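You operate a simulated robot arm through the tools that you are given. There is no shell and no other tool.

You run a simulated robot arm. Do the job below in one go: nothing can be reset, and whatever is moved stays where it is left.

JOB
Band the yellow and teal notes in white, shut them in the note box, switch the banding machine off.
Fine: at counter 24; one band each.

The check looks at the end state, three seconds after you hand in, the way a careful person would. Anything else that was tipped, shoved, dropped, spilled or broken makes it a failure.

ROBOT AND FRAMES
A 6-joint arm with a two-finger parallel gripper, fixed in place. Base frame: the origin is on the floor under the middle of its stand, x ahead of it, y to its left, z up. Readings come in mm, rad, newtons and seconds.
With the tool pointing down near the work surface it reaches from about 260 to 680 mm from the base axis. Its first joint turns from -1.152 to 1.152 rad. Payload 2.9 kg.
The tool frame sits at the grasp point between the pads (the TCP): z along the fingers, y along the line on which they close. The tips reach 30 mm beyond it. The gripper opens to 110 mm. The fingers are 20 mm wide and 10 mm thick; the gripper's body (48 by 112 mm) begins 55 mm behind the TCP.
Orientation is that of the tool frame in the base frame, as a unit quaternion [x, y, z, w]. With the fingers straight down and closing along the base's y, the tool's x points along the base's -x, its y along +y and its z along -z.

CONTROLS
- The arm moves only by the tool arm_command. Its argument "plan" is a list of rows, each a list of 2 entries, a list of its own where there are three numbers: the shift along the tool's x, y, z in mm, then the turn, a rotation vector about the tool's x, y, z in rad. In form: [[[tx, ty, tz], [wx, wy, wz]], ...]. A call has 1 to 20 rows; each row shifts and turns the commanded pose from where the row before left it, along the tool's axes as they then stand. "gripper" is the gripper command, from -1 (fully open) to 1 (shut), values between in proportion, set as the call begins (left out, the last holds). Rows are played at 5 a second. More than 50 mm and 0.15 rad between two rows, or a gripper value outside its range, and nothing of the call is played. A pose out of reach is approached as far as the arm can. The call stops where the force on the tool passes 60 N (or 10 N more than at its start, if that is more) or the arm is blocked; 0.2 s more then pass. Each finger travels about 108 mm/s and halts on what it meets, pressing with about 30 N; the grip force reading is that of the motor and also rises with nothing between the fingers. The clock runs only during rows and for 0.2 s after the last one: add rows that do not move to give the fingers time. The reply holds the time, the measured pose of the TCP, the force on the tool along the base axes, the opening and the grip force, in the units named above and with some noise, with the torque about the TCP (base axes, N m) and any sound that the robot's microphone picked up, and new pictures: "show" is both (left out), scene, wrist or none.
- Cameras (640 x 400 px; columns grow to the right, rows downward): "scene" is fixed at [82, 438.4, 1381.2]; the picture's right is [-0.71, -0.71, 0.00], its down [-0.43, 0.42, -0.80] and it looks along [0.57, -0.56, -0.60] (base axes); focal length 315 px, centre (320, 200). "wrist" rides on the gripper at [72, 17, -103] in the tool frame; the picture's right is [-0.23, 0.97, 0.00], its down [-0.76, -0.18, -0.62] and it looks along [-0.61, -0.14, 0.78] (tool axes); focal length 222 px, centre (320, 200). There is no depth. A picture from a camera that has moved, and an enlarged one, comes with that camera's place and axes in the base frame and with its lens.
- enlarge(camera, box): a new picture of the part [left, top, right, bottom] of that camera's present view, enlarged. No time passes.
- job_done(): hands the job in; it is judged then, once.

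Places have to be worked out from the pictures, the camera data and where the tool is seen. Open the gripper and draw the arm clear of the work before you hand the job in, unless the task says otherwise.

The tools are called after "Call:" as a command line: name --argument value ..., lists and objects as JSON in quotes. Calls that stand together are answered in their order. arm_command: Moves the arm, as the interface text tells. Its arguments: {"type":"object","properties":{"plan":{"type":"array"},"gripper":{"type":"number"},"show":{"type":"string","enum":["both","scene","wrist","none"]}},"required":["plan"]} The other tools are called the same way: enlarge (camera, box) takes an enlarged picture of a part of a camera's view; job_done () hands the job in.

At the start:

```text
t: 0.0
tcp_pos: [380.7, 21.1, 1095.1]
orientation: [0.001, 1.0, 0.0, 0.0]
ft_force: [-1.3, 1.0, 0.8]
torque: [-0.03, 0.02, -0.01]
grip_width: 109.8
gripper_force: 0.1
```

scene: 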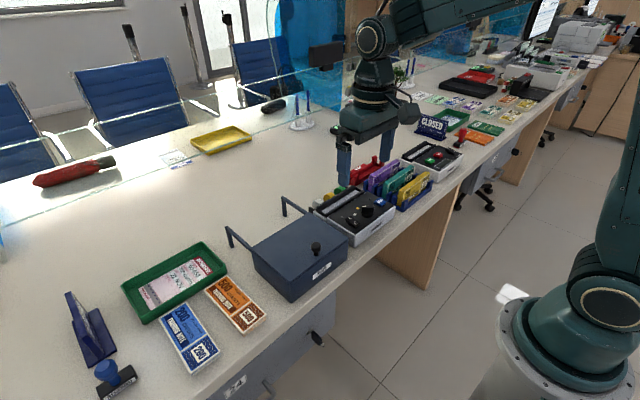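
wrist: 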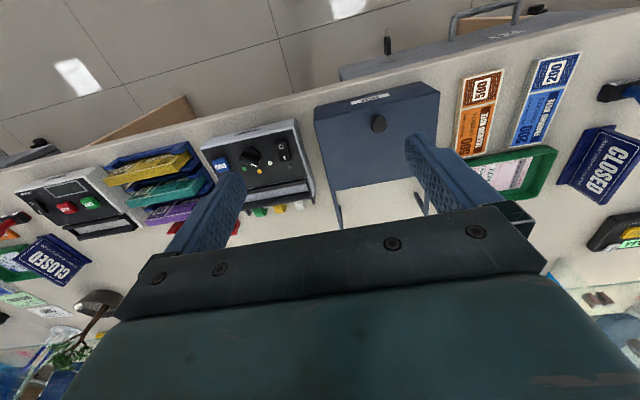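

The first pictures show a counter with note stacks in a rack, two machines, a blue box with a knob and trays. I'll look closer at each before moving.

Call:
enlarge --camera "scene" --box '[300, 120, 480, 250]'

Call:
enlarge --camera "wrist" --box '[190, 90, 330, 220]'

Call:
enlarge --camera "wrist" --box '[0, 130, 240, 290]'

Call:
enlarge --camera "scene" --box '[200, 180, 380, 310]'

```text
3.08 times, centred on (390, 185) of scene
camera zoom: at [82.0, 438.4, 1381.2], right [-0.71, -0.71, 0.0], down [-0.43, 0.42, -0.8], along [0.57, -0.56, -0.6], focal length 969 px, centre (105, 246)
```

zoom: 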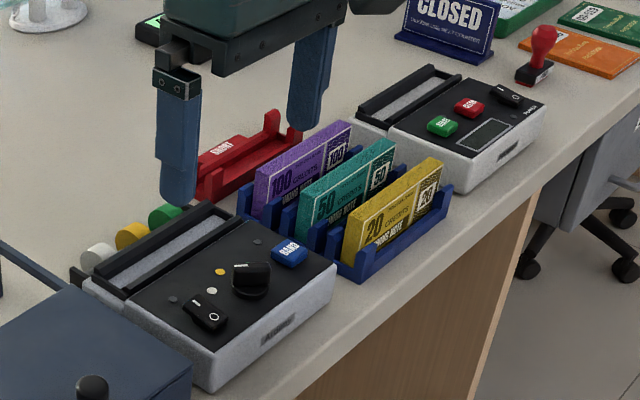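

```text
3.08 times, centred on (260, 155) of wrist
camera zoom: at [308.9, 37.4, 1198.3], right [0.23, 0.97, 0.0], down [0.76, -0.18, 0.62], along [0.61, -0.14, -0.78], focal length 684 px, centre (505, 338)
```

zoom: 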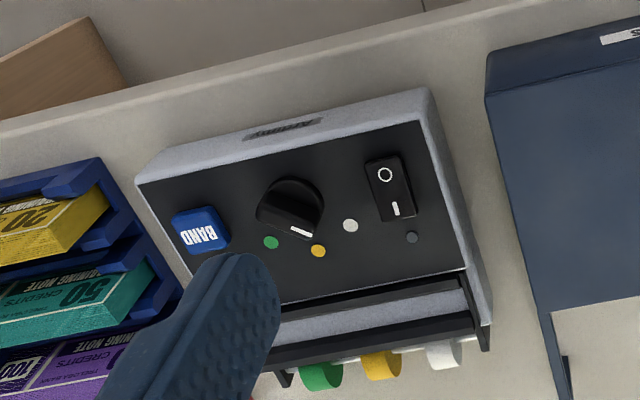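

```text
2.50 times, centred on (120, 210) of wrist
camera zoom: at [308.9, 37.4, 1198.3], right [0.23, 0.97, 0.0], down [0.76, -0.18, 0.62], along [0.61, -0.14, -0.78], focal length 555 px, centre (820, 175)
```

zoom: 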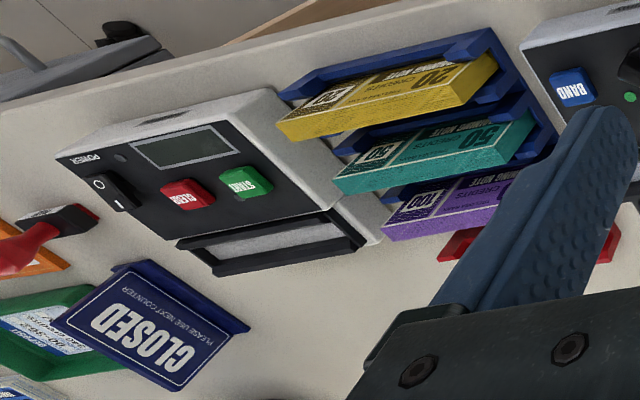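

```text
3.08 times, centred on (290, 245) of scene
camera zoom: at [82.0, 438.4, 1381.2], right [-0.71, -0.71, 0.0], down [-0.43, 0.42, -0.8], along [0.57, -0.56, -0.6], focal length 969 px, centre (412, 62)
```

zoom: 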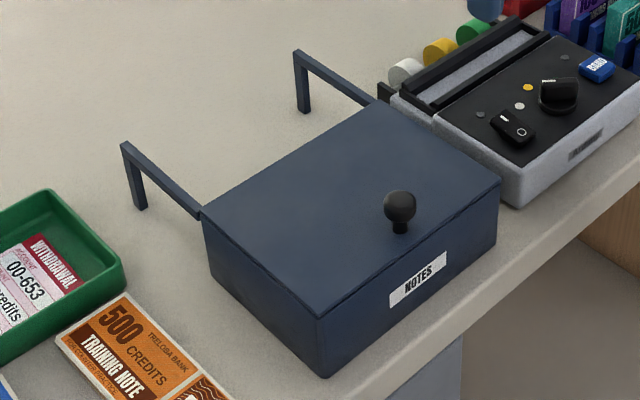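

The banding machine has a white/yellow/green selector, a rocker switch, a BAND button and a slot with rails. The note box seems to have a lid that slides on rails. I'll look at the remaining areas and any signs.

Call:
enlarge --camera "scene" --box '[400, 40, 600, 160]'

Call:
enlarge --camera "scene" --box '[40, 230, 280, 400]'

Call:
enlarge --camera "scene" --box '[0, 90, 340, 250]'

Call:
enlarge --camera "wrist" --box '[440, 40, 640, 260]'

Call:
enlarge --camera "wrist" --box '[290, 70, 450, 220]'

Call:
enlarge --camera "wrist" --box '[0, 200, 140, 380]'

```text
3.20 times, centred on (500, 100) of scene
camera zoom: at [82.0, 438.4, 1381.2], right [-0.71, -0.71, 0.0], down [-0.43, 0.42, -0.8], along [0.57, -0.56, -0.6], focal length 1008 px, centre (-256, 520)
```

zoom: 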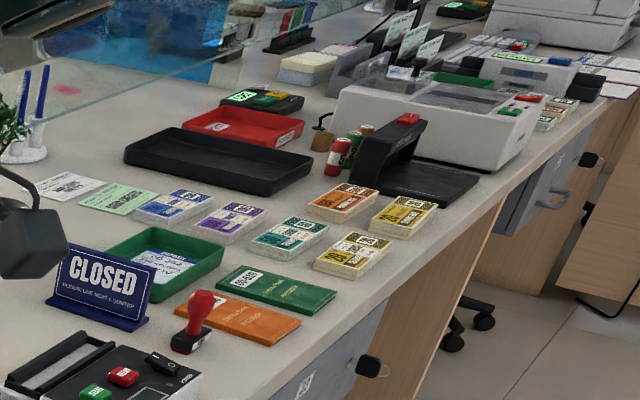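

```text
2.35 times, centred on (160, 315) of scene
camera zoom: at [82.0, 438.4, 1381.2], right [-0.71, -0.71, 0.0], down [-0.43, 0.42, -0.8], along [0.57, -0.56, -0.6], focal length 741 px, centre (696, -71)
```

zoom: 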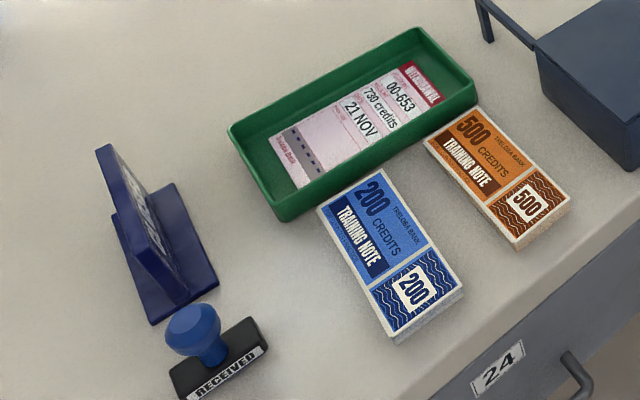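

```text
1.88 times, centred on (170, 170) of scene
camera zoom: at [82.0, 438.4, 1381.2], right [-0.71, -0.71, 0.0], down [-0.43, 0.42, -0.8], along [0.57, -0.56, -0.6], focal length 593 px, centre (602, 256)
```

zoom: 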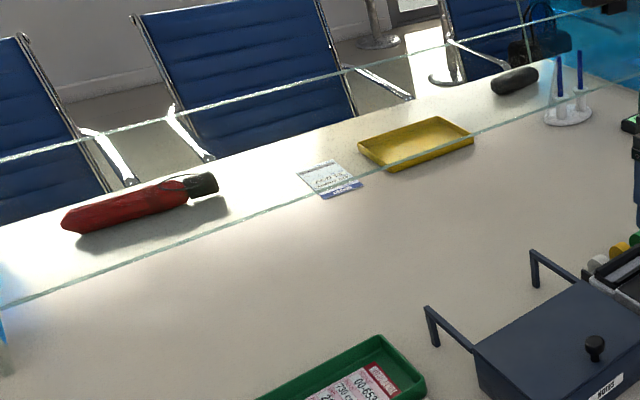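

```text
1.82 times, centred on (540, 150) of wrist
camera zoom: at [308.9, 37.4, 1198.3], right [0.23, 0.97, 0.0], down [0.76, -0.18, 0.62], along [0.61, -0.14, -0.78], focal length 404 px, centre (-80, 291)
```

zoom: 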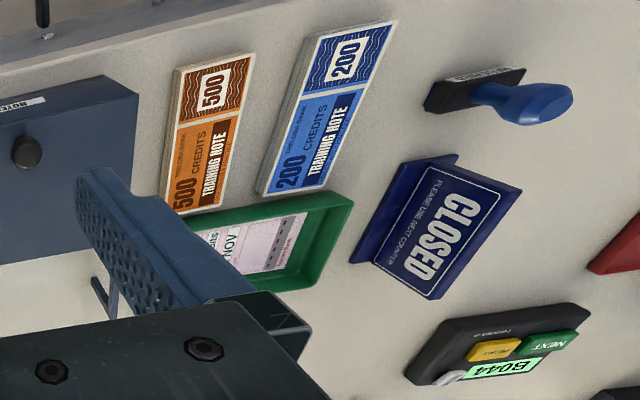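

```text
2.67 times, centred on (370, 145) of wrist
camera zoom: at [308.9, 37.4, 1198.3], right [0.23, 0.97, 0.0], down [0.76, -0.18, 0.62], along [0.61, -0.14, -0.78], focal length 592 px, centre (187, 347)
```

zoom: 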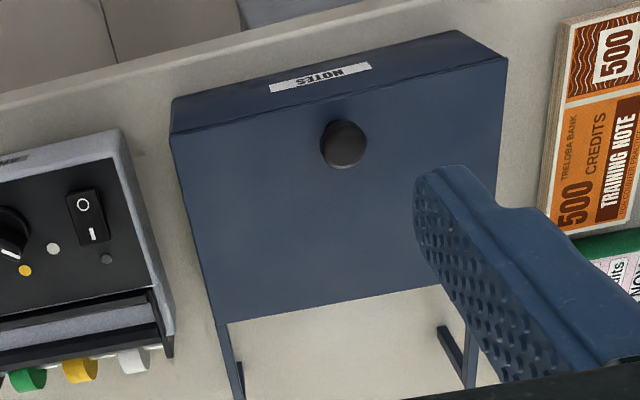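

```text
2.22 times, centred on (70, 290) of wrist
camera zoom: at [308.9, 37.4, 1198.3], right [0.23, 0.97, 0.0], down [0.76, -0.18, 0.62], along [0.61, -0.14, -0.78], focal length 494 px, centre (876, 0)
```

zoom: 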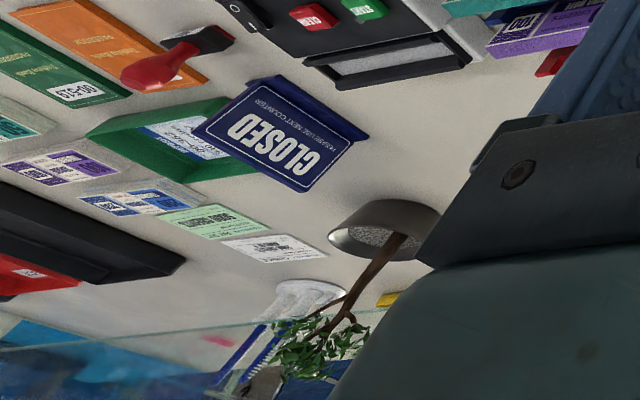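

This station's drawer reads 24, so the rack notes here are the right ones. I'll lower the wrist camera over the banding machine for a closer view.

Call:
arm_command --plan '[[[5, -26, 36], [0, 0, 0]], [[5, -26, 36], [0, 0, 0]], [[5, -26, 36], [0, 0, 0]], [[5, -26, 36], [0, 0, 0]], [[0, 0, 0], [0, 0, 0]]]' --gripper -1

```text
t: 1.2
tcp_pos: [361.6, -82.3, 947.6]
orientation: [0.0, 1.0, 0.0, 0.0]
ft_force: [-0.1, -0.7, -0.4]
torque: [0.01, -0.02, -0.02]
grip_width: 109.7
gripper_force: 0.0
camera wrist: at [289.9, -66.2, 1051.8], right [0.23, 0.97, 0.0], down [0.76, -0.18, 0.62], along [0.61, -0.14, -0.78], focal length 222 px, centre (320, 200)
```

scene: 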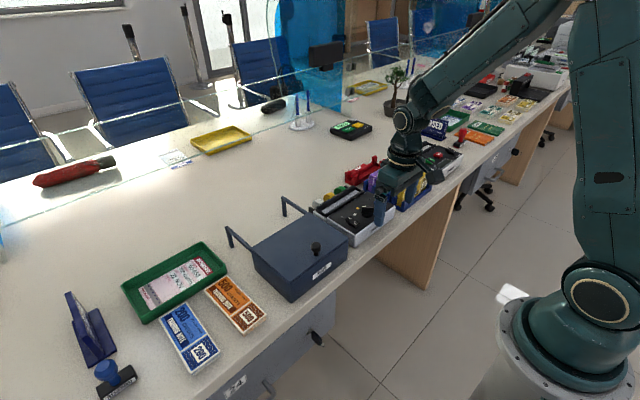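
wrist: 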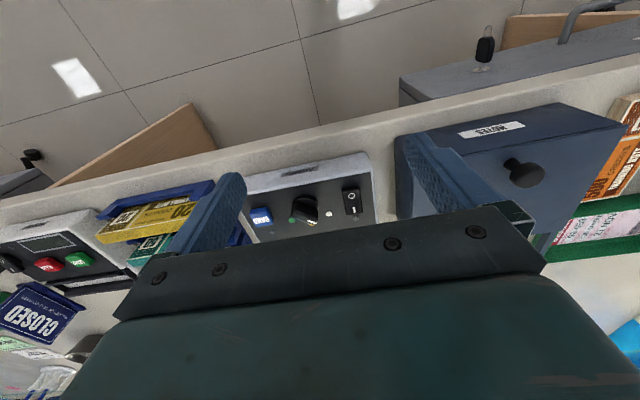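

The gripper body hides most of the view, so I'll move forward so the machine is seen above the fingers in the image.

Call:
arm_command --plan '[[[-35, -9, 0], [0, 0, 0]], [[-35, -9, 0], [0, 0, 0]], [[-35, -9, 0], [0, 0, 0]], [[-35, -9, 0], [0, 0, 0]], [[0, 0, 0], [0, 0, 0]]]' --show "wrist"

```text
t: 2.4
tcp_pos: [498.7, -117.7, 948.7]
orientation: [0.0, 1.0, -0.001, 0.0]
ft_force: [-0.5, -0.6, -0.3]
torque: [0.0, 0.0, 0.0]
grip_width: 110.0
gripper_force: 0.1
camera wrist: at [427.7, -102.0, 1052.6], right [0.23, 0.97, 0.0], down [0.76, -0.18, 0.62], along [0.61, -0.14, -0.78], focal length 222 px, centre (320, 200)
```

wrist: 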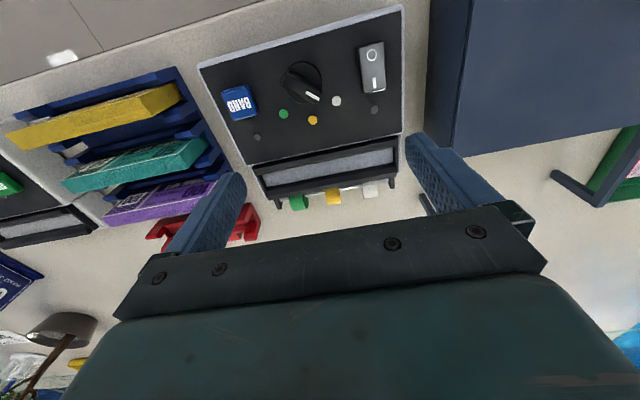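

Call:
enlarge --camera "wrist" --box '[190, 0, 420, 210]'

Call:
enlarge --camera "wrist" --box '[0, 50, 270, 260]'

```text
1.90 times, centred on (305, 105) of wrist
camera zoom: at [427.7, -102.0, 1052.6], right [0.23, 0.97, 0.0], down [0.76, -0.18, 0.62], along [0.61, -0.14, -0.78], focal length 423 px, centre (349, 381)
```

zoom: 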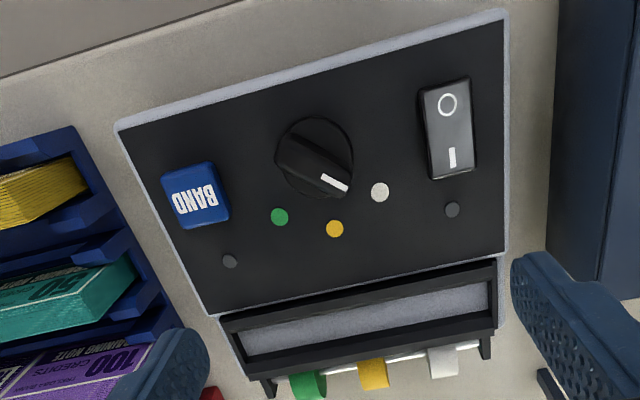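

```text
1.90 times, centred on (135, 155) of wrist
camera zoom: at [427.7, -102.0, 1052.6], right [0.23, 0.97, 0.0], down [0.76, -0.18, 0.62], along [0.61, -0.14, -0.78], focal length 423 px, centre (672, 286)
```

zoom: 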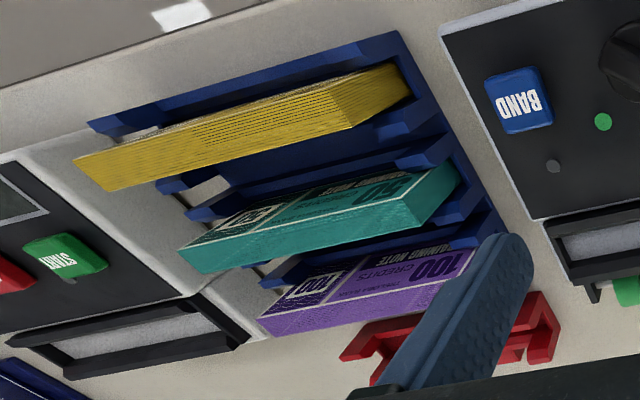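

I need to read the selector precisely; I'll enlarge the knob and the rocker.

Call:
enlarge --camera "wrist" --box '[260, 40, 350, 140]'

Call:
enlarge --camera "wrist" --box '[330, 20, 420, 120]'

Call:
enlarge --camera "scene" --box '[310, 170, 410, 250]'

```text
4.00 times, centred on (305, 90) of wrist
camera zoom: at [427.7, -102.0, 1052.6], right [0.23, 0.97, 0.0], down [0.76, -0.18, 0.62], along [0.61, -0.14, -0.78], focal length 888 px, centre (380, 640)
```

zoom: 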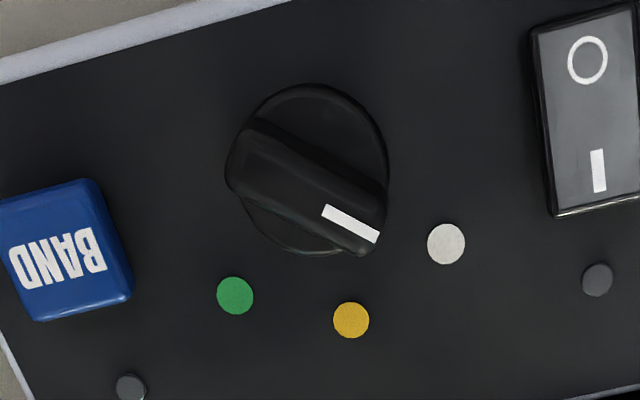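

```text
4.00 times, centred on (375, 70) of wrist
camera zoom: at [427.7, -102.0, 1052.6], right [0.23, 0.97, 0.0], down [0.76, -0.18, 0.62], along [0.61, -0.14, -0.78], focal length 888 px, centre (100, 720)
```

zoom: 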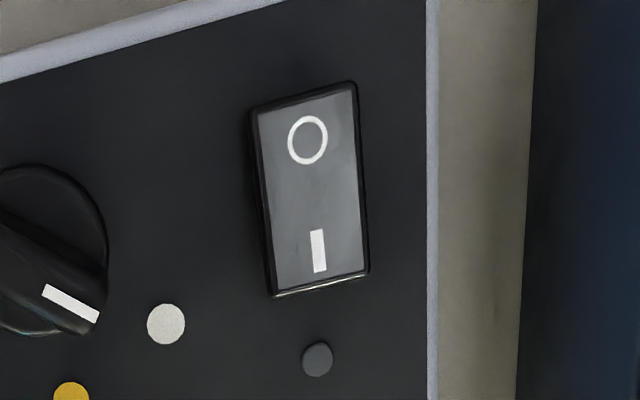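

```text
5.00 times, centred on (360, 210) of scene
camera zoom: at [82.0, 438.4, 1381.2], right [-0.71, -0.71, 0.0], down [-0.43, 0.42, -0.8], along [0.57, -0.56, -0.6], focal length 1575 px, centre (120, 150)
```

zoom: 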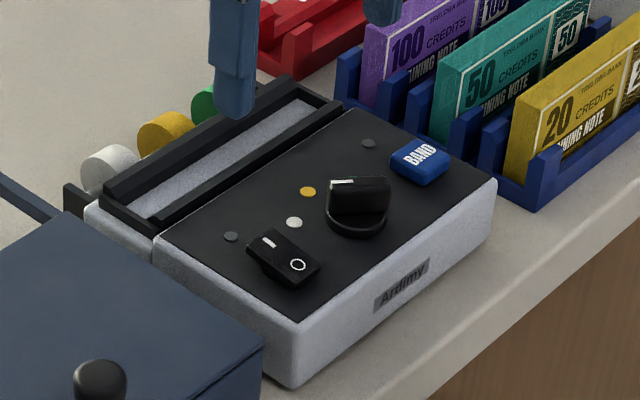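

By my reckoning the selector already points at white (pointer about 49°, white dot about 50°), and the lamps look unlit. I'll move over the rack for a second viewpoint to triangulate the stacks.

Call:
arm_command --plan '[[[-5, -38, 0], [0, 0, 0]], [[-5, -38, 0], [0, 0, 0]], [[-5, -38, 0], [0, 0, 0]], [[-5, -38, 0], [0, 0, 0]], [[0, 0, 0], [0, 0, 0]]]' --show "both"

```text
t: 3.6
tcp_pos: [520.6, -271.5, 950.0]
orientation: [0.0, 1.0, 0.0, 0.0]
ft_force: [0.4, -0.2, -1.0]
torque: [-0.01, -0.04, 0.05]
grip_width: 110.0
gripper_force: 0.1
camera wrist: at [449.5, -255.0, 1053.3], right [0.23, 0.97, 0.0], down [0.76, -0.18, 0.62], along [0.61, -0.14, -0.78], focal length 222 px, centre (320, 200)
```

scene: 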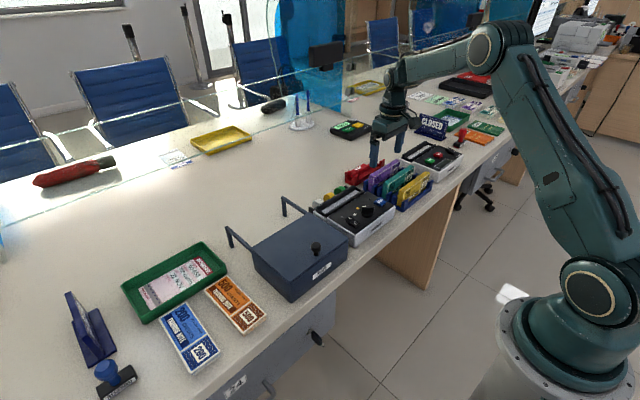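
wrist: 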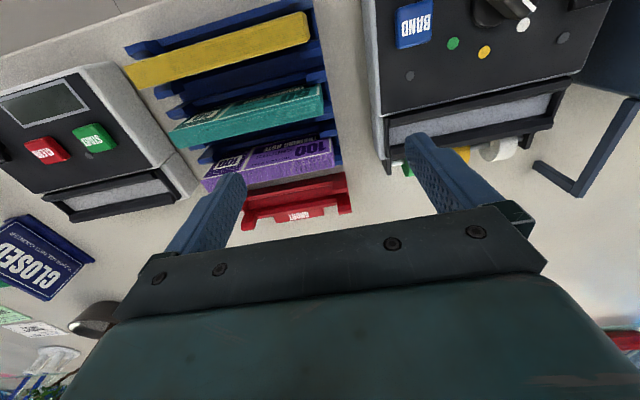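

Call:
enlarge --camera "wrist" --box '[110, 0, 350, 160]'

Call:
enlarge --camera "wrist" --box '[350, 60, 640, 220]'

Call:
enlarge --camera "scene" --box '[340, 150, 450, 230]'

Call:
enlarge --camera "scene" --box '[300, 160, 400, 240]'

```text
2.50 times, centred on (230, 80) of wrist
camera zoom: at [449.5, -255.0, 1053.3], right [0.23, 0.97, 0.0], down [0.76, -0.18, 0.62], along [0.61, -0.14, -0.78], focal length 555 px, centre (545, 500)
```

zoom: 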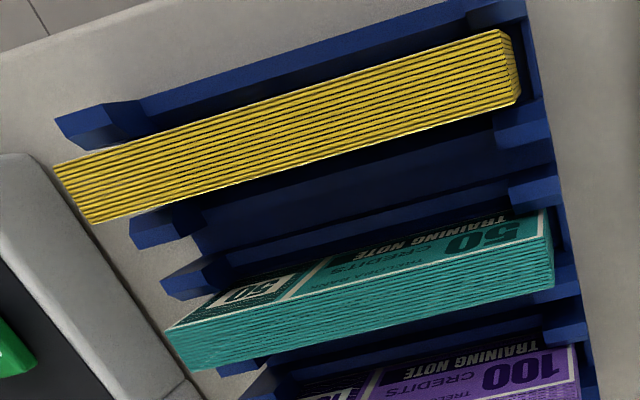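

```text
2.21 times, centred on (495, 140) of wrist
camera zoom: at [449.5, -255.0, 1053.3], right [0.23, 0.97, 0.0], down [0.76, -0.18, 0.62], along [0.61, -0.14, -0.78], focal length 490 px, centre (-66, 332)
```

zoom: 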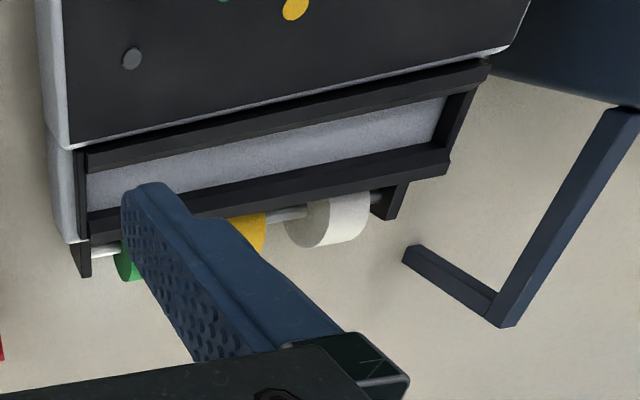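

```text
5.00 times, centred on (395, 190) of scene
camera zoom: at [82.0, 438.3, 1381.2], right [-0.71, -0.71, 0.0], down [-0.43, 0.42, -0.8], along [0.57, -0.56, -0.6], focal length 1575 px, centre (-55, 250)
```

zoom: 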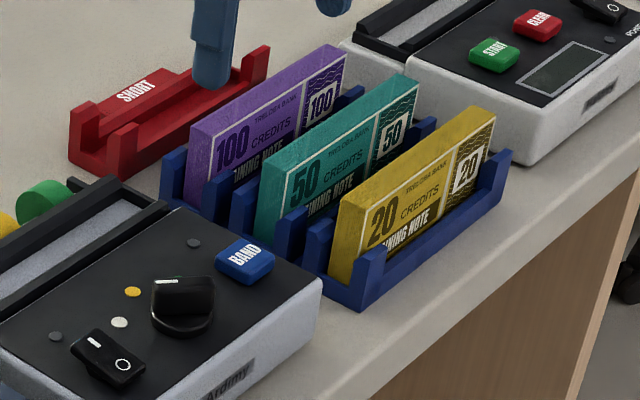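

```text
5.00 times, centred on (350, 200) of scene
camera zoom: at [82.0, 438.3, 1381.2], right [-0.71, -0.71, 0.0], down [-0.43, 0.42, -0.8], along [0.57, -0.56, -0.6], focal length 1575 px, centre (170, 200)
```

zoom: 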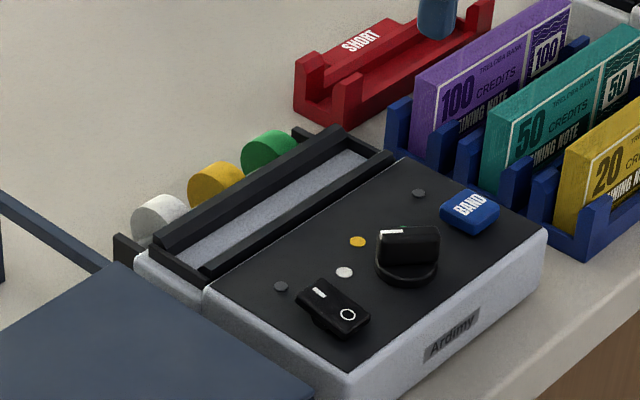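

Machine, rack and stacks are aligned with the base axes. I put the rocker at about (466,-66.5) with "I" at the +x end, BAND at (466,-184), slot at x≈547–571, and the yellow stack at x≈448, y≈-416…-266, top z≈850. Both lamps are dark, so I'll close the gripper and go above the "I" end.

Call:
arm_command --plan '[[[8.1, 41, 0], [0, 0, 0]], [[8.1, 41, 0], [0, 0, 0]], [[8.1, 41, 10], [0, 0, 0]], [[8.1, 41, 20], [0, 0, 0]], [[8.1, 41, 20], [0, 0, 0]], [[0, 0, 0], [0, 0, 0]]]' --gripper 1 --show "both"

```text
t: 5.0
tcp_pos: [481.4, -68.5, 899.7]
orientation: [0.0, 1.0, 0.001, 0.0]
ft_force: [0.3, 0.8, -0.3]
torque: [-0.01, 0.02, 0.02]
grip_width: 0.0
gripper_force: 29.9
camera wrist: at [409.7, -51.2, 1003.0], right [0.23, 0.97, 0.0], down [0.76, -0.18, 0.62], along [0.61, -0.14, -0.78], focal length 222 px, centre (320, 200)
```

scene: 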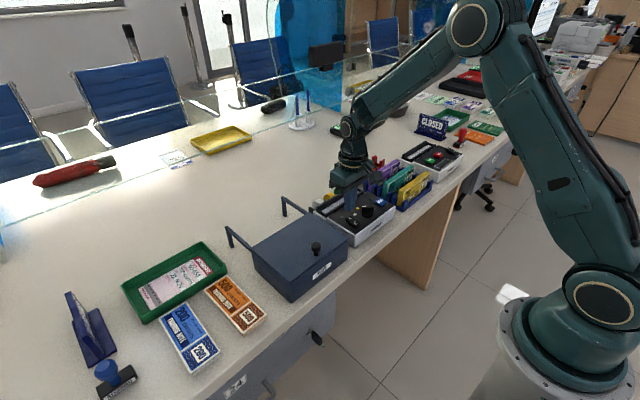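
wrist: 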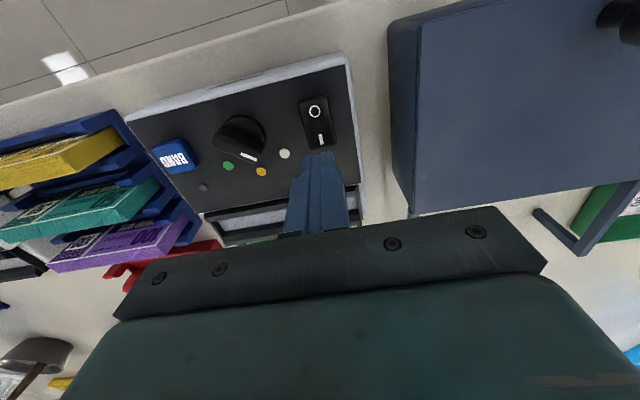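

Fingertips are above the "I" end of the rocker. I'll go down 18 mm to just above contact and look.

Call:
arm_command --plan '[[[0, 1, 10], [0, 0, 0]], [[0, 0, 8], [0, 0, 0]], [[0, 0, 0], [0, 0, 0]]]' --show "wrist"

Call:
enlarge --camera "wrist" --box '[220, 60, 400, 220]'

Call:
enlarge --camera "scene" --box '[310, 160, 410, 240]'

```text
t: 5.8
tcp_pos: [481.1, -65.3, 881.6]
orientation: [0.0, 1.0, 0.0, 0.0]
ft_force: [0.8, -0.3, 0.1]
torque: [-0.02, -0.02, 0.01]
grip_width: 0.3
gripper_force: 29.7
camera wrist: at [409.3, -49.9, 985.9], right [0.23, 0.97, 0.0], down [0.76, -0.18, 0.62], along [0.61, -0.14, -0.78], focal length 222 px, centre (320, 200)
```

wrist: 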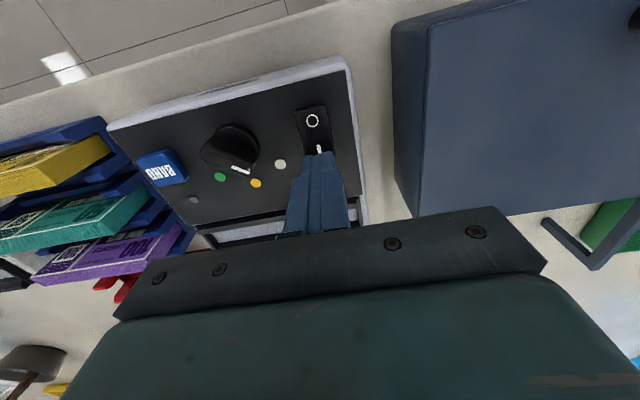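

```text
2.50 times, centred on (310, 140) of wrist
camera zoom: at [409.3, -49.9, 985.9], right [0.23, 0.97, 0.0], down [0.76, -0.18, 0.62], along [0.61, -0.14, -0.78], focal length 555 px, centre (345, 350)
```

zoom: 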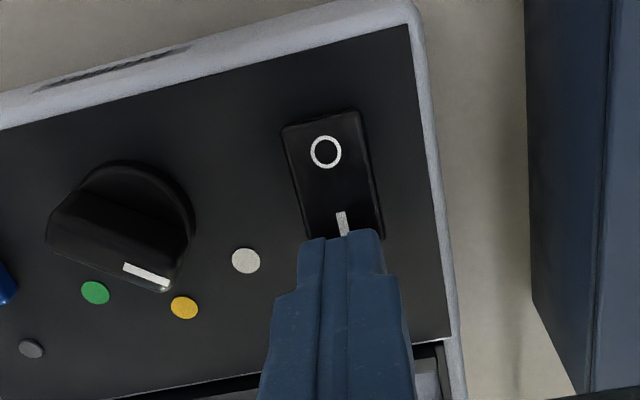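

```text
5.00 times, centred on (360, 200) of scene
camera zoom: at [82.0, 438.4, 1381.2], right [-0.71, -0.71, 0.0], down [-0.43, 0.42, -0.8], along [0.57, -0.56, -0.6], focal length 1575 px, centre (120, 200)
```

zoom: 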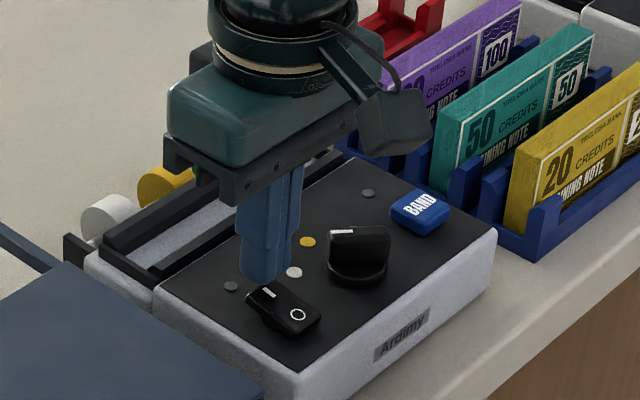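

Tips are right over the "I" end. I'll press down gently in small steps.

Call:
arm_command --plan '[[[0, 0, 2], [0, 0, 0]], [[0, 0, 2], [0, 0, 0]], [[0, 0, 2], [0, 0, 0]], [[0, 0, 0], [0, 0, 0]]]' --show "scene"

Call:
enlarge --camera "scene" --box '[310, 160, 410, 240]'

```text
t: 6.8
tcp_pos: [480.5, -64.5, 875.7]
orientation: [0.0, 1.0, 0.0, 0.0]
ft_force: [0.5, 0.7, -0.1]
torque: [-0.05, -0.01, 0.05]
grip_width: 0.1
gripper_force: 30.3
```

scene: 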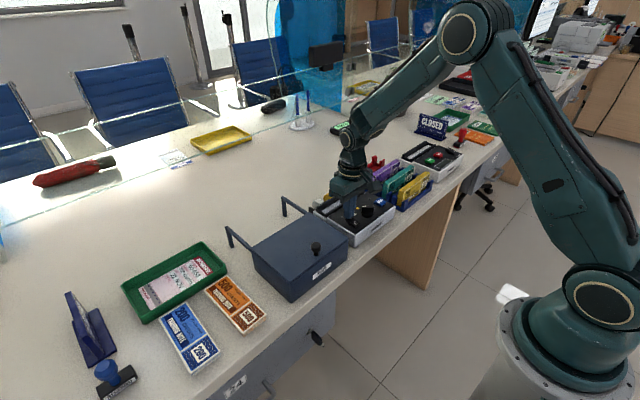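

```text
5.00 times, centred on (360, 200) of scene
camera zoom: at [82.0, 438.4, 1381.2], right [-0.71, -0.71, 0.0], down [-0.43, 0.42, -0.8], along [0.57, -0.56, -0.6], focal length 1575 px, centre (120, 200)
```

zoom: 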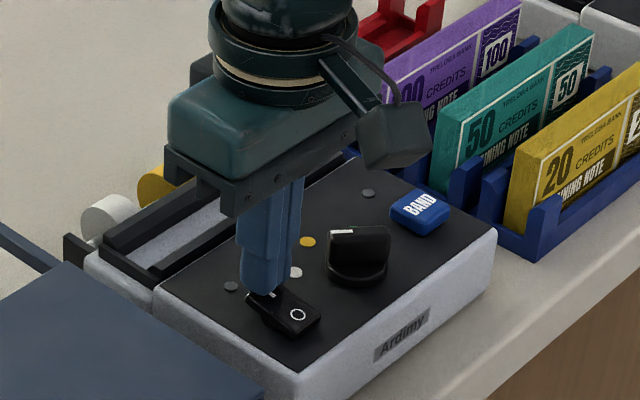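

No contact force yet with tips at about 846. I'll keep pressing in small steps.

Call:
arm_command --plan '[[[0, 0, 1.5], [0, 0, 0]], [[0, 0, 1.5], [0, 0, 0]], [[0, 0, 1.5], [0, 0, 0]], [[0, 0, 0], [0, 0, 0]]]' --show "scene"

Call:
enlarge --camera "scene" --box '[310, 160, 410, 240]'

```text
t: 7.8
tcp_pos: [481.9, -64.8, 872.3]
orientation: [0.0, 1.0, 0.0, 0.0]
ft_force: [0.3, -0.7, 0.0]
torque: [-0.03, -0.04, -0.02]
grip_width: 0.0
gripper_force: 29.7
```

scene: 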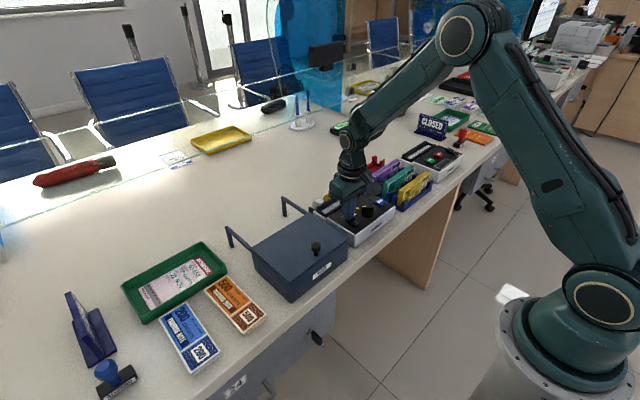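

```text
5.00 times, centred on (360, 200) of scene
camera zoom: at [82.0, 438.4, 1381.2], right [-0.71, -0.71, 0.0], down [-0.43, 0.42, -0.8], along [0.57, -0.56, -0.6], focal length 1575 px, centre (120, 200)
```

zoom: 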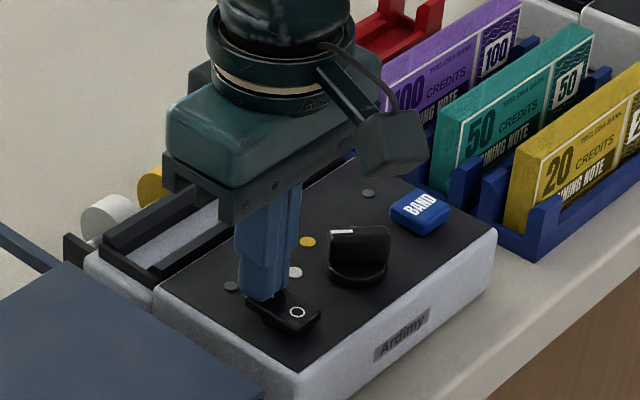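

Still no force; tips at about 841.5. Continuing down.

Call:
arm_command --plan '[[[0, 0, 1.5], [0, 0, 0]], [[0, 0, 1.5], [0, 0, 0]], [[0, 0, 1.5], [0, 0, 0]], [[0, 0, 0], [0, 0, 0]]]' --show "scene"

Call:
enlarge --camera "scene" --box '[310, 160, 410, 240]'

```text
t: 8.8
tcp_pos: [480.7, -64.7, 870.5]
orientation: [0.0, 1.0, 0.0, 0.003]
ft_force: [-9.9, 0.8, 49.1]
torque: [0.06, 0.78, 0.06]
grip_width: 0.0
gripper_force: 30.7
```

scene: 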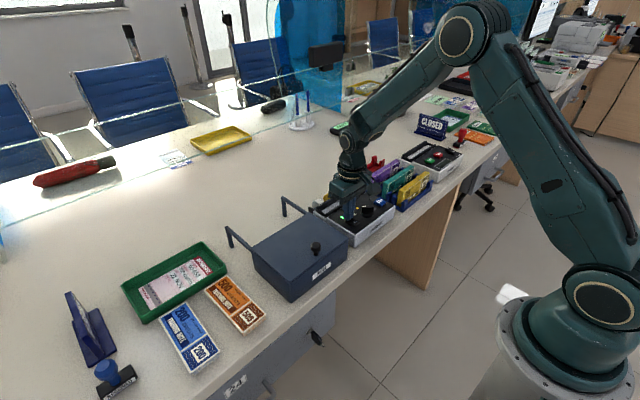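

```text
5.00 times, centred on (360, 200) of scene
camera zoom: at [81.0, 438.5, 1381.2], right [-0.71, -0.71, 0.0], down [-0.43, 0.42, -0.8], along [0.57, -0.56, -0.6], focal length 1575 px, centre (120, 200)
```

zoom: 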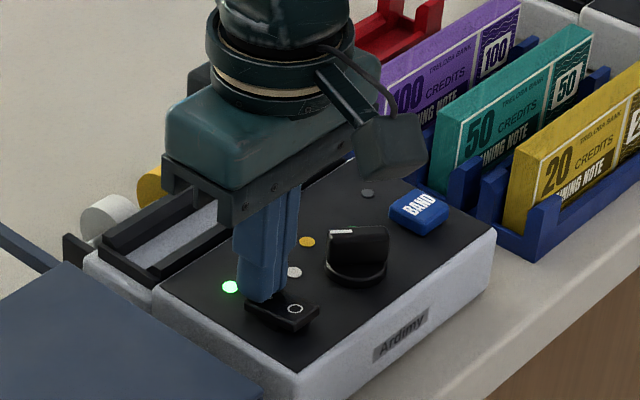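

The power lamp is now green, so the machine is on. I'll lift off and move forward to look straight into the slot, opening the gripper.

Call:
arm_command --plan '[[[0, 0, -20], [0, 0, 0]], [[0, 0, -40], [0, 0, 0]], [[-30, -15, -20], [0, 0, 0]], [[-40, -15, 0], [0, 0, 0]], [[-40, -15, 0], [0, 0, 0]], [[-30, -15, 0], [0, 0, 0]], [[0, 0, 0], [0, 0, 0]]]' --gripper 1 --show "wrist"

Call:
enlarge --camera "wrist" --box '[160, 0, 480, 200]'

Call:
enlarge --camera "scene" --box '[310, 160, 410, 240]'

```text
t: 10.4
tcp_pos: [621.2, -124.1, 950.6]
orientation: [0.0, 1.0, 0.0, -0.001]
ft_force: [-0.4, -0.9, 0.0]
torque: [0.0, 0.03, 0.01]
grip_width: 0.1
gripper_force: 30.5
camera wrist: at [547.6, -107.8, 1054.0], right [0.23, 0.97, 0.0], down [0.76, -0.18, 0.62], along [0.61, -0.14, -0.78], focal length 222 px, centre (320, 200)
```

wrist: 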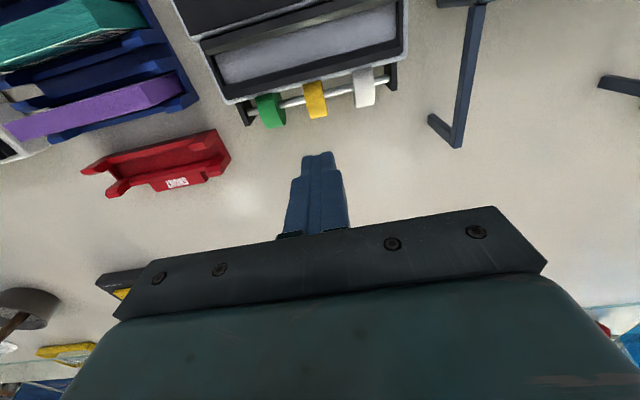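

```text
2.00 times, centred on (320, 100) of wrist
camera zoom: at [547.6, -107.8, 1054.0], right [0.23, 0.97, 0.0], down [0.76, -0.18, 0.62], along [0.61, -0.14, -0.78], focal length 444 px, centre (320, 400)
```

zoom: 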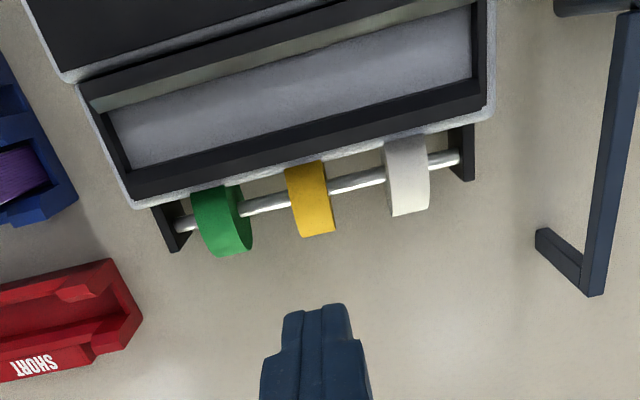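

```text
5.00 times, centred on (360, 200) of scene
camera zoom: at [82.0, 438.4, 1381.2], right [-0.71, -0.71, 0.0], down [-0.43, 0.42, -0.8], along [0.57, -0.56, -0.6], focal length 1575 px, centre (120, 200)
```

zoom: 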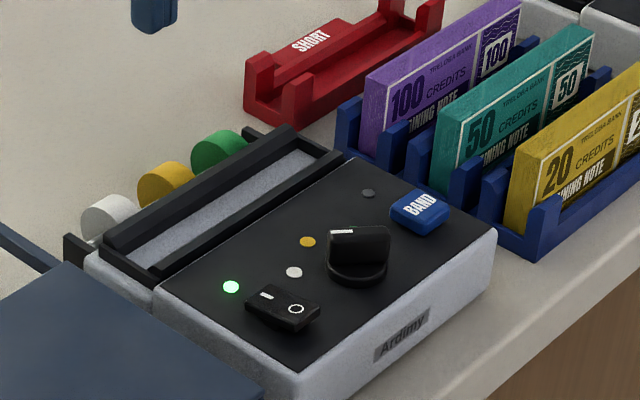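

The selector points at white and the lamp is green. I need slot depth and length precisely, so I'll enlarge its ends and the stacks.

Call:
enlarge --camera "wrist" --box '[190, 20, 290, 120]'

Call:
enlarge --camera "wrist" --box '[340, 0, 440, 80]'

Call:
enlarge --camera "wrist" --box '[0, 0, 210, 160]'

```text
4.00 times, centred on (240, 70) of wrist
camera zoom: at [547.6, -107.8, 1054.0], right [0.23, 0.97, 0.0], down [0.76, -0.18, 0.62], along [0.61, -0.14, -0.78], focal length 888 px, centre (640, 720)
```

zoom: 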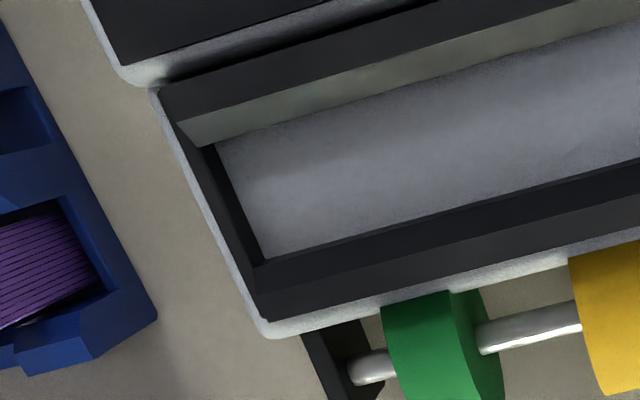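

```text
5.00 times, centred on (390, 40) of wrist
camera zoom: at [547.6, -107.8, 1054.0], right [0.23, 0.97, 0.0], down [0.76, -0.18, 0.62], along [0.61, -0.14, -0.78], focal length 1111 px, centre (-30, 1000)
```

zoom: 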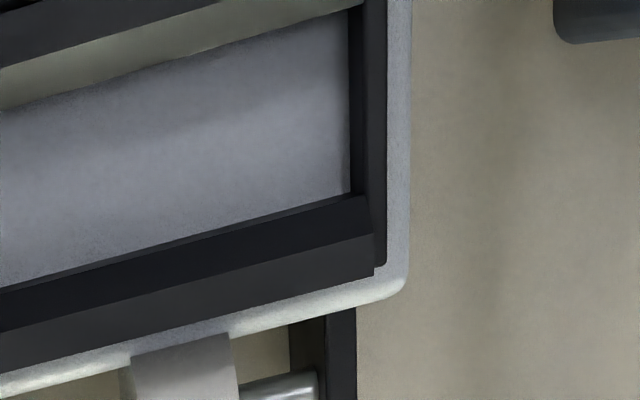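

```text
2.50 times, centred on (105, 80) of wrist
camera zoom: at [547.6, -107.8, 1054.0], right [0.23, 0.97, 0.0], down [0.76, -0.18, 0.62], along [0.61, -0.14, -0.78], focal length 555 px, centre (858, 500)
```

zoom: 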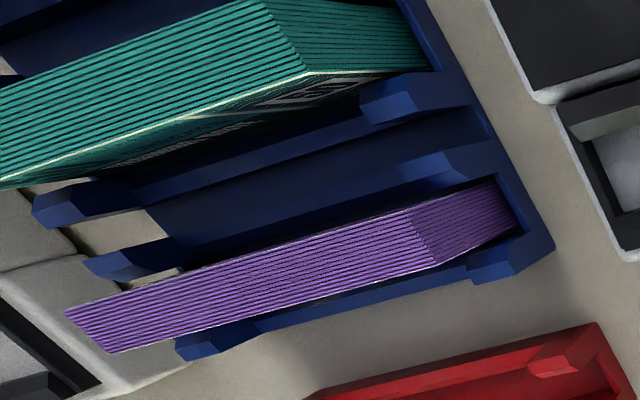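

The slot is a funnel about 24 mm wide at its floor, centred near (561,-126); stacks are about 147×65×17 mm and stand upright. I'll move above the yellow stack (449,-340) and turn the tool 90° so the fingers close along x, with partial opening.

Call:
arm_command --plan '[[[28.6, -35.9, 0], [0, 0, 0]], [[28.6, -35.9, 0], [0, 0, 0]], [[28.6, -35.9, 0], [0, 0, 0]], [[28.6, -35.9, 0], [0, 0, 0]], [[28.6, -35.9, 0], [0, 0, 0]], [[28.6, -35.9, 0], [0, 0, 0]], [[0, 0, 0], [0, 0, 0.1428]], [[0, 0, 0], [0, 0, 0.1428]], [[0, 0, 0], [0, 0, 0.1428]], [[0, 0, 0], [0, 0, 0.1428]], [[0, 0, 0], [0, 0, 0.1428]], [[0, 0, 0], [0, 0, 0.1428]], [[0, 0, 0], [0, 0, 0.1428]], [[0, 0, 0], [0, 0, 0.1428]], [[0, 0, 0], [0, 0, 0.1428]], [[0, 0, 0], [0, 0, 0.1428]], [[0, 0, 0], [0, 0, 0.1428]], [[0, 0, 0], [0, 0, 0]]]' --gripper 0.18 --show "both"

```text
t: 14.2
tcp_pos: [448.5, -340.3, 947.9]
orientation: [0.708, 0.706, 0.0, 0.0]
ft_force: [-0.4, -0.1, -0.7]
torque: [-0.01, 0.03, -0.02]
grip_width: 44.8
gripper_force: 0.0
camera wrist: at [465.7, -268.2, 1051.7], right [0.97, -0.23, 0.0], down [-0.18, -0.76, 0.62], along [-0.14, -0.61, -0.78], focal length 222 px, centre (320, 200)
```

scene: 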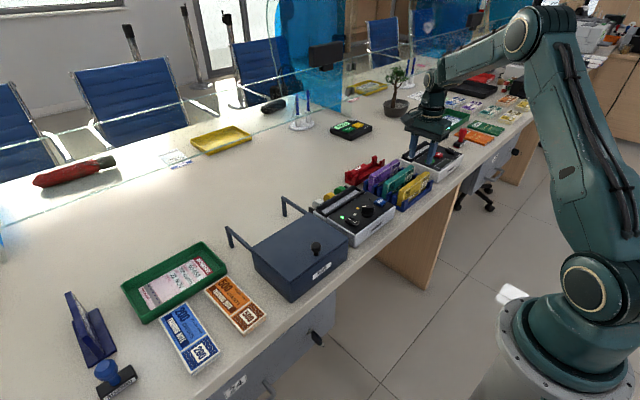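
wrist: 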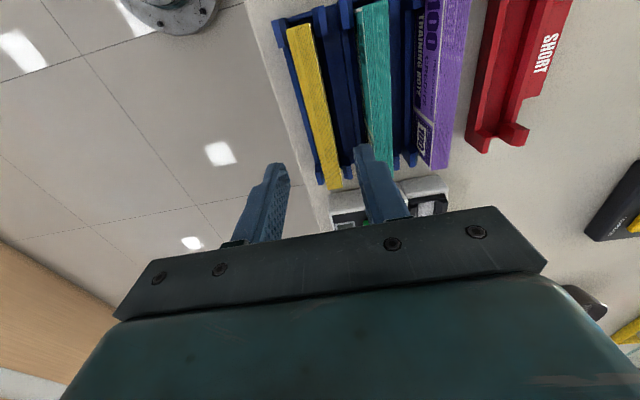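

The view now looks straight at the yellow stack. I'll enlarge it to verify alignment before descending.

Call:
enlarge --camera "wrist" --box '[250, 10, 450, 210]'

Call:
enlarge --camera "scene" --box '[370, 100, 470, 220]'

```text
2.00 times, centred on (350, 110) of wrist
camera zoom: at [465.7, -268.2, 1051.7], right [0.97, -0.23, 0.0], down [-0.18, -0.76, 0.62], along [-0.14, -0.61, -0.78], focal length 444 px, centre (260, 380)
```

zoom: 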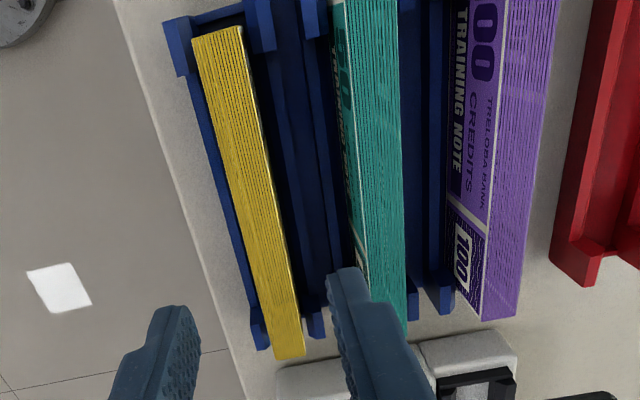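

```text
3.33 times, centred on (420, 160) of scene
camera zoom: at [82.0, 438.4, 1381.2], right [-0.71, -0.71, 0.0], down [-0.43, 0.42, -0.8], along [0.57, -0.56, -0.6], focal length 1050 px, centre (-13, 333)
```

zoom: 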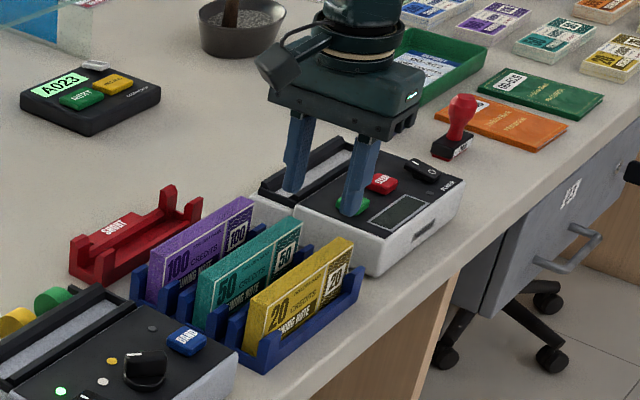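

Yellow measures x 440.5–457.3, y -412.7…-267.4, so the TCP is centred over it. Descending to grip height.

Call:
arm_command --plan '[[[0, 0, 40], [0, 0, 0]], [[0, 0, 40], [0, 0, 0]], [[0, 0, 15], [0, 0, 0]], [[0, 0, 10], [0, 0, 0]], [[0, 0, 0], [0, 0, 0]]]' --show "both"

Call:
enlarge --camera "scene" --box '[350, 130, 470, 220]'

Call:
enlarge --camera "wrist" --box '[180, 60, 480, 260]'

```text
t: 15.4
tcp_pos: [449.5, -339.3, 842.4]
orientation: [0.707, 0.707, 0.0, 0.0]
ft_force: [0.2, 0.4, -0.4]
torque: [-0.04, -0.04, 0.0]
grip_width: 45.2
gripper_force: 0.0
camera wrist: at [466.3, -268.7, 946.0], right [0.97, -0.23, 0.0], down [-0.18, -0.76, 0.62], along [-0.14, -0.61, -0.78], focal length 222 px, centre (320, 200)
```

scene: 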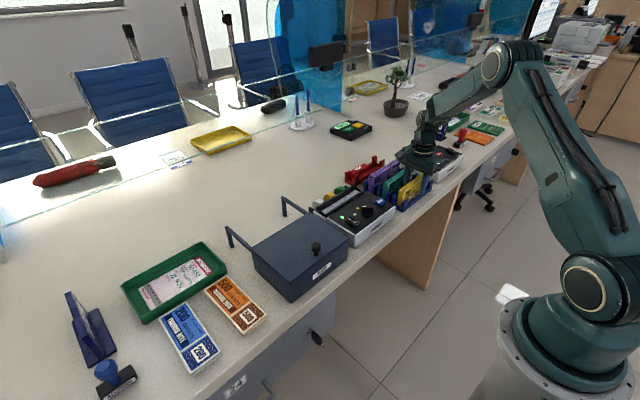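
wrist: 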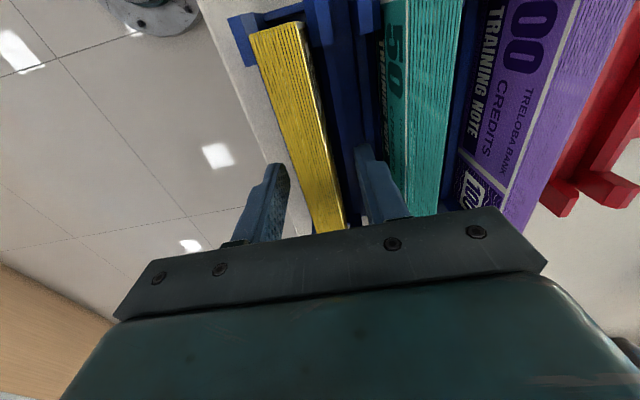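

```text
4.44 times, centred on (410, 175) of scene
camera zoom: at [82.0, 438.4, 1381.2], right [-0.71, -0.71, 0.0], down [-0.43, 0.42, -0.8], along [0.57, -0.56, -0.6], focal length 1400 px, centre (-80, 311)
```

zoom: 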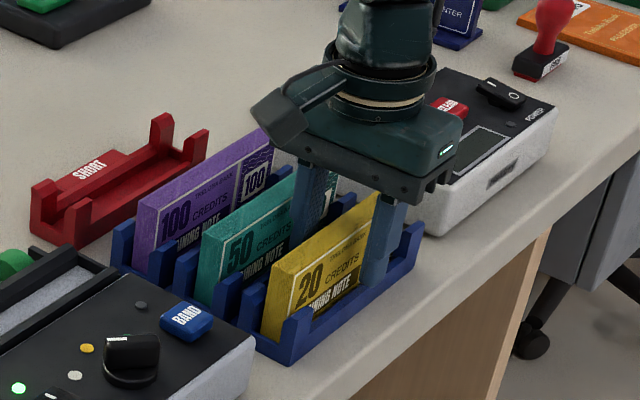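

```text
2.00 times, centred on (330, 160) of wrist
camera zoom: at [466.3, -268.7, 946.0], right [0.97, -0.23, 0.0], down [-0.18, -0.76, 0.62], along [-0.14, -0.61, -0.78], focal length 444 px, centre (300, 280)
```

zoom: 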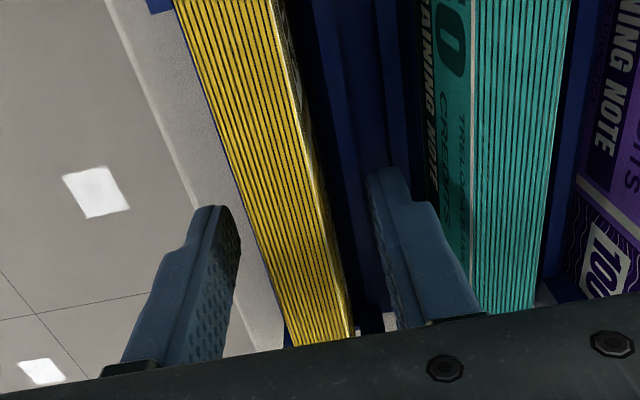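

Fingers straddle the yellow stack with clearance all around. Closing to grip.

Call:
arm_command --plan '[[[0, 0, 0], [0, 0, 0]], [[0, 0, 0], [0, 0, 0]], [[0, 0, 0], [0, 0, 0]], [[0, 0, 0], [0, 0, 0]]]' --gripper 1 --show "wrist"

```text
t: 16.4
tcp_pos: [449.3, -340.3, 842.1]
orientation: [0.707, 0.707, -0.001, -0.001]
ft_force: [0.3, 0.6, 0.2]
torque: [0.03, 0.0, 0.0]
grip_width: 17.4
gripper_force: 30.0
camera wrist: at [466.3, -268.7, 946.3], right [0.97, -0.23, 0.0], down [-0.18, -0.76, 0.62], along [-0.14, -0.61, -0.78], focal length 222 px, centre (320, 200)
```

wrist: 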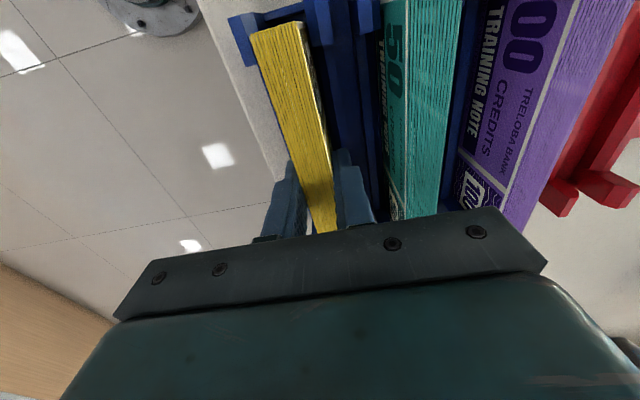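

Gripped at 17.4 mm. Lifting straight up slowly, then checking.

Call:
arm_command --plan '[[[0, 0, -10], [0, 0, 0]], [[0, 0, -20], [0, 0, 0]], [[0, 0, -30], [0, 0, 0]], [[0, 0, -30], [0, 0, 0]], [[0, 0, -20], [0, 0, 0]], [[0, 0, 0], [0, 0, 0]]]' --show "both"

```text
t: 17.8
tcp_pos: [450.3, -341.0, 953.0]
orientation: [0.707, 0.707, 0.0, -0.001]
ft_force: [0.1, 1.0, -1.2]
torque: [-0.02, 0.0, 0.0]
grip_width: 17.6
gripper_force: 29.8
camera wrist: at [465.1, -269.2, 1056.4], right [0.97, -0.23, 0.0], down [-0.18, -0.76, 0.62], along [-0.14, -0.61, -0.78], focal length 222 px, centre (320, 200)
```

scene: 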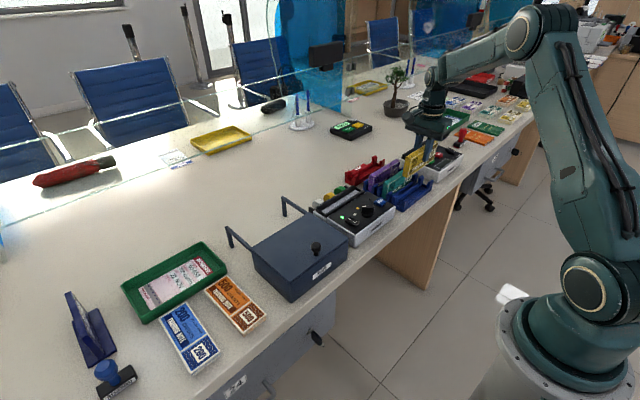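
wrist: 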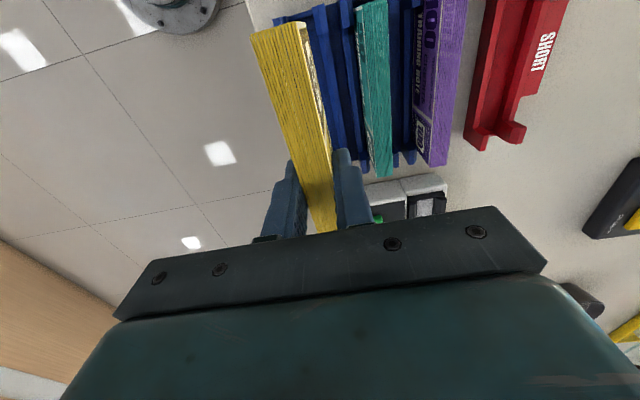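

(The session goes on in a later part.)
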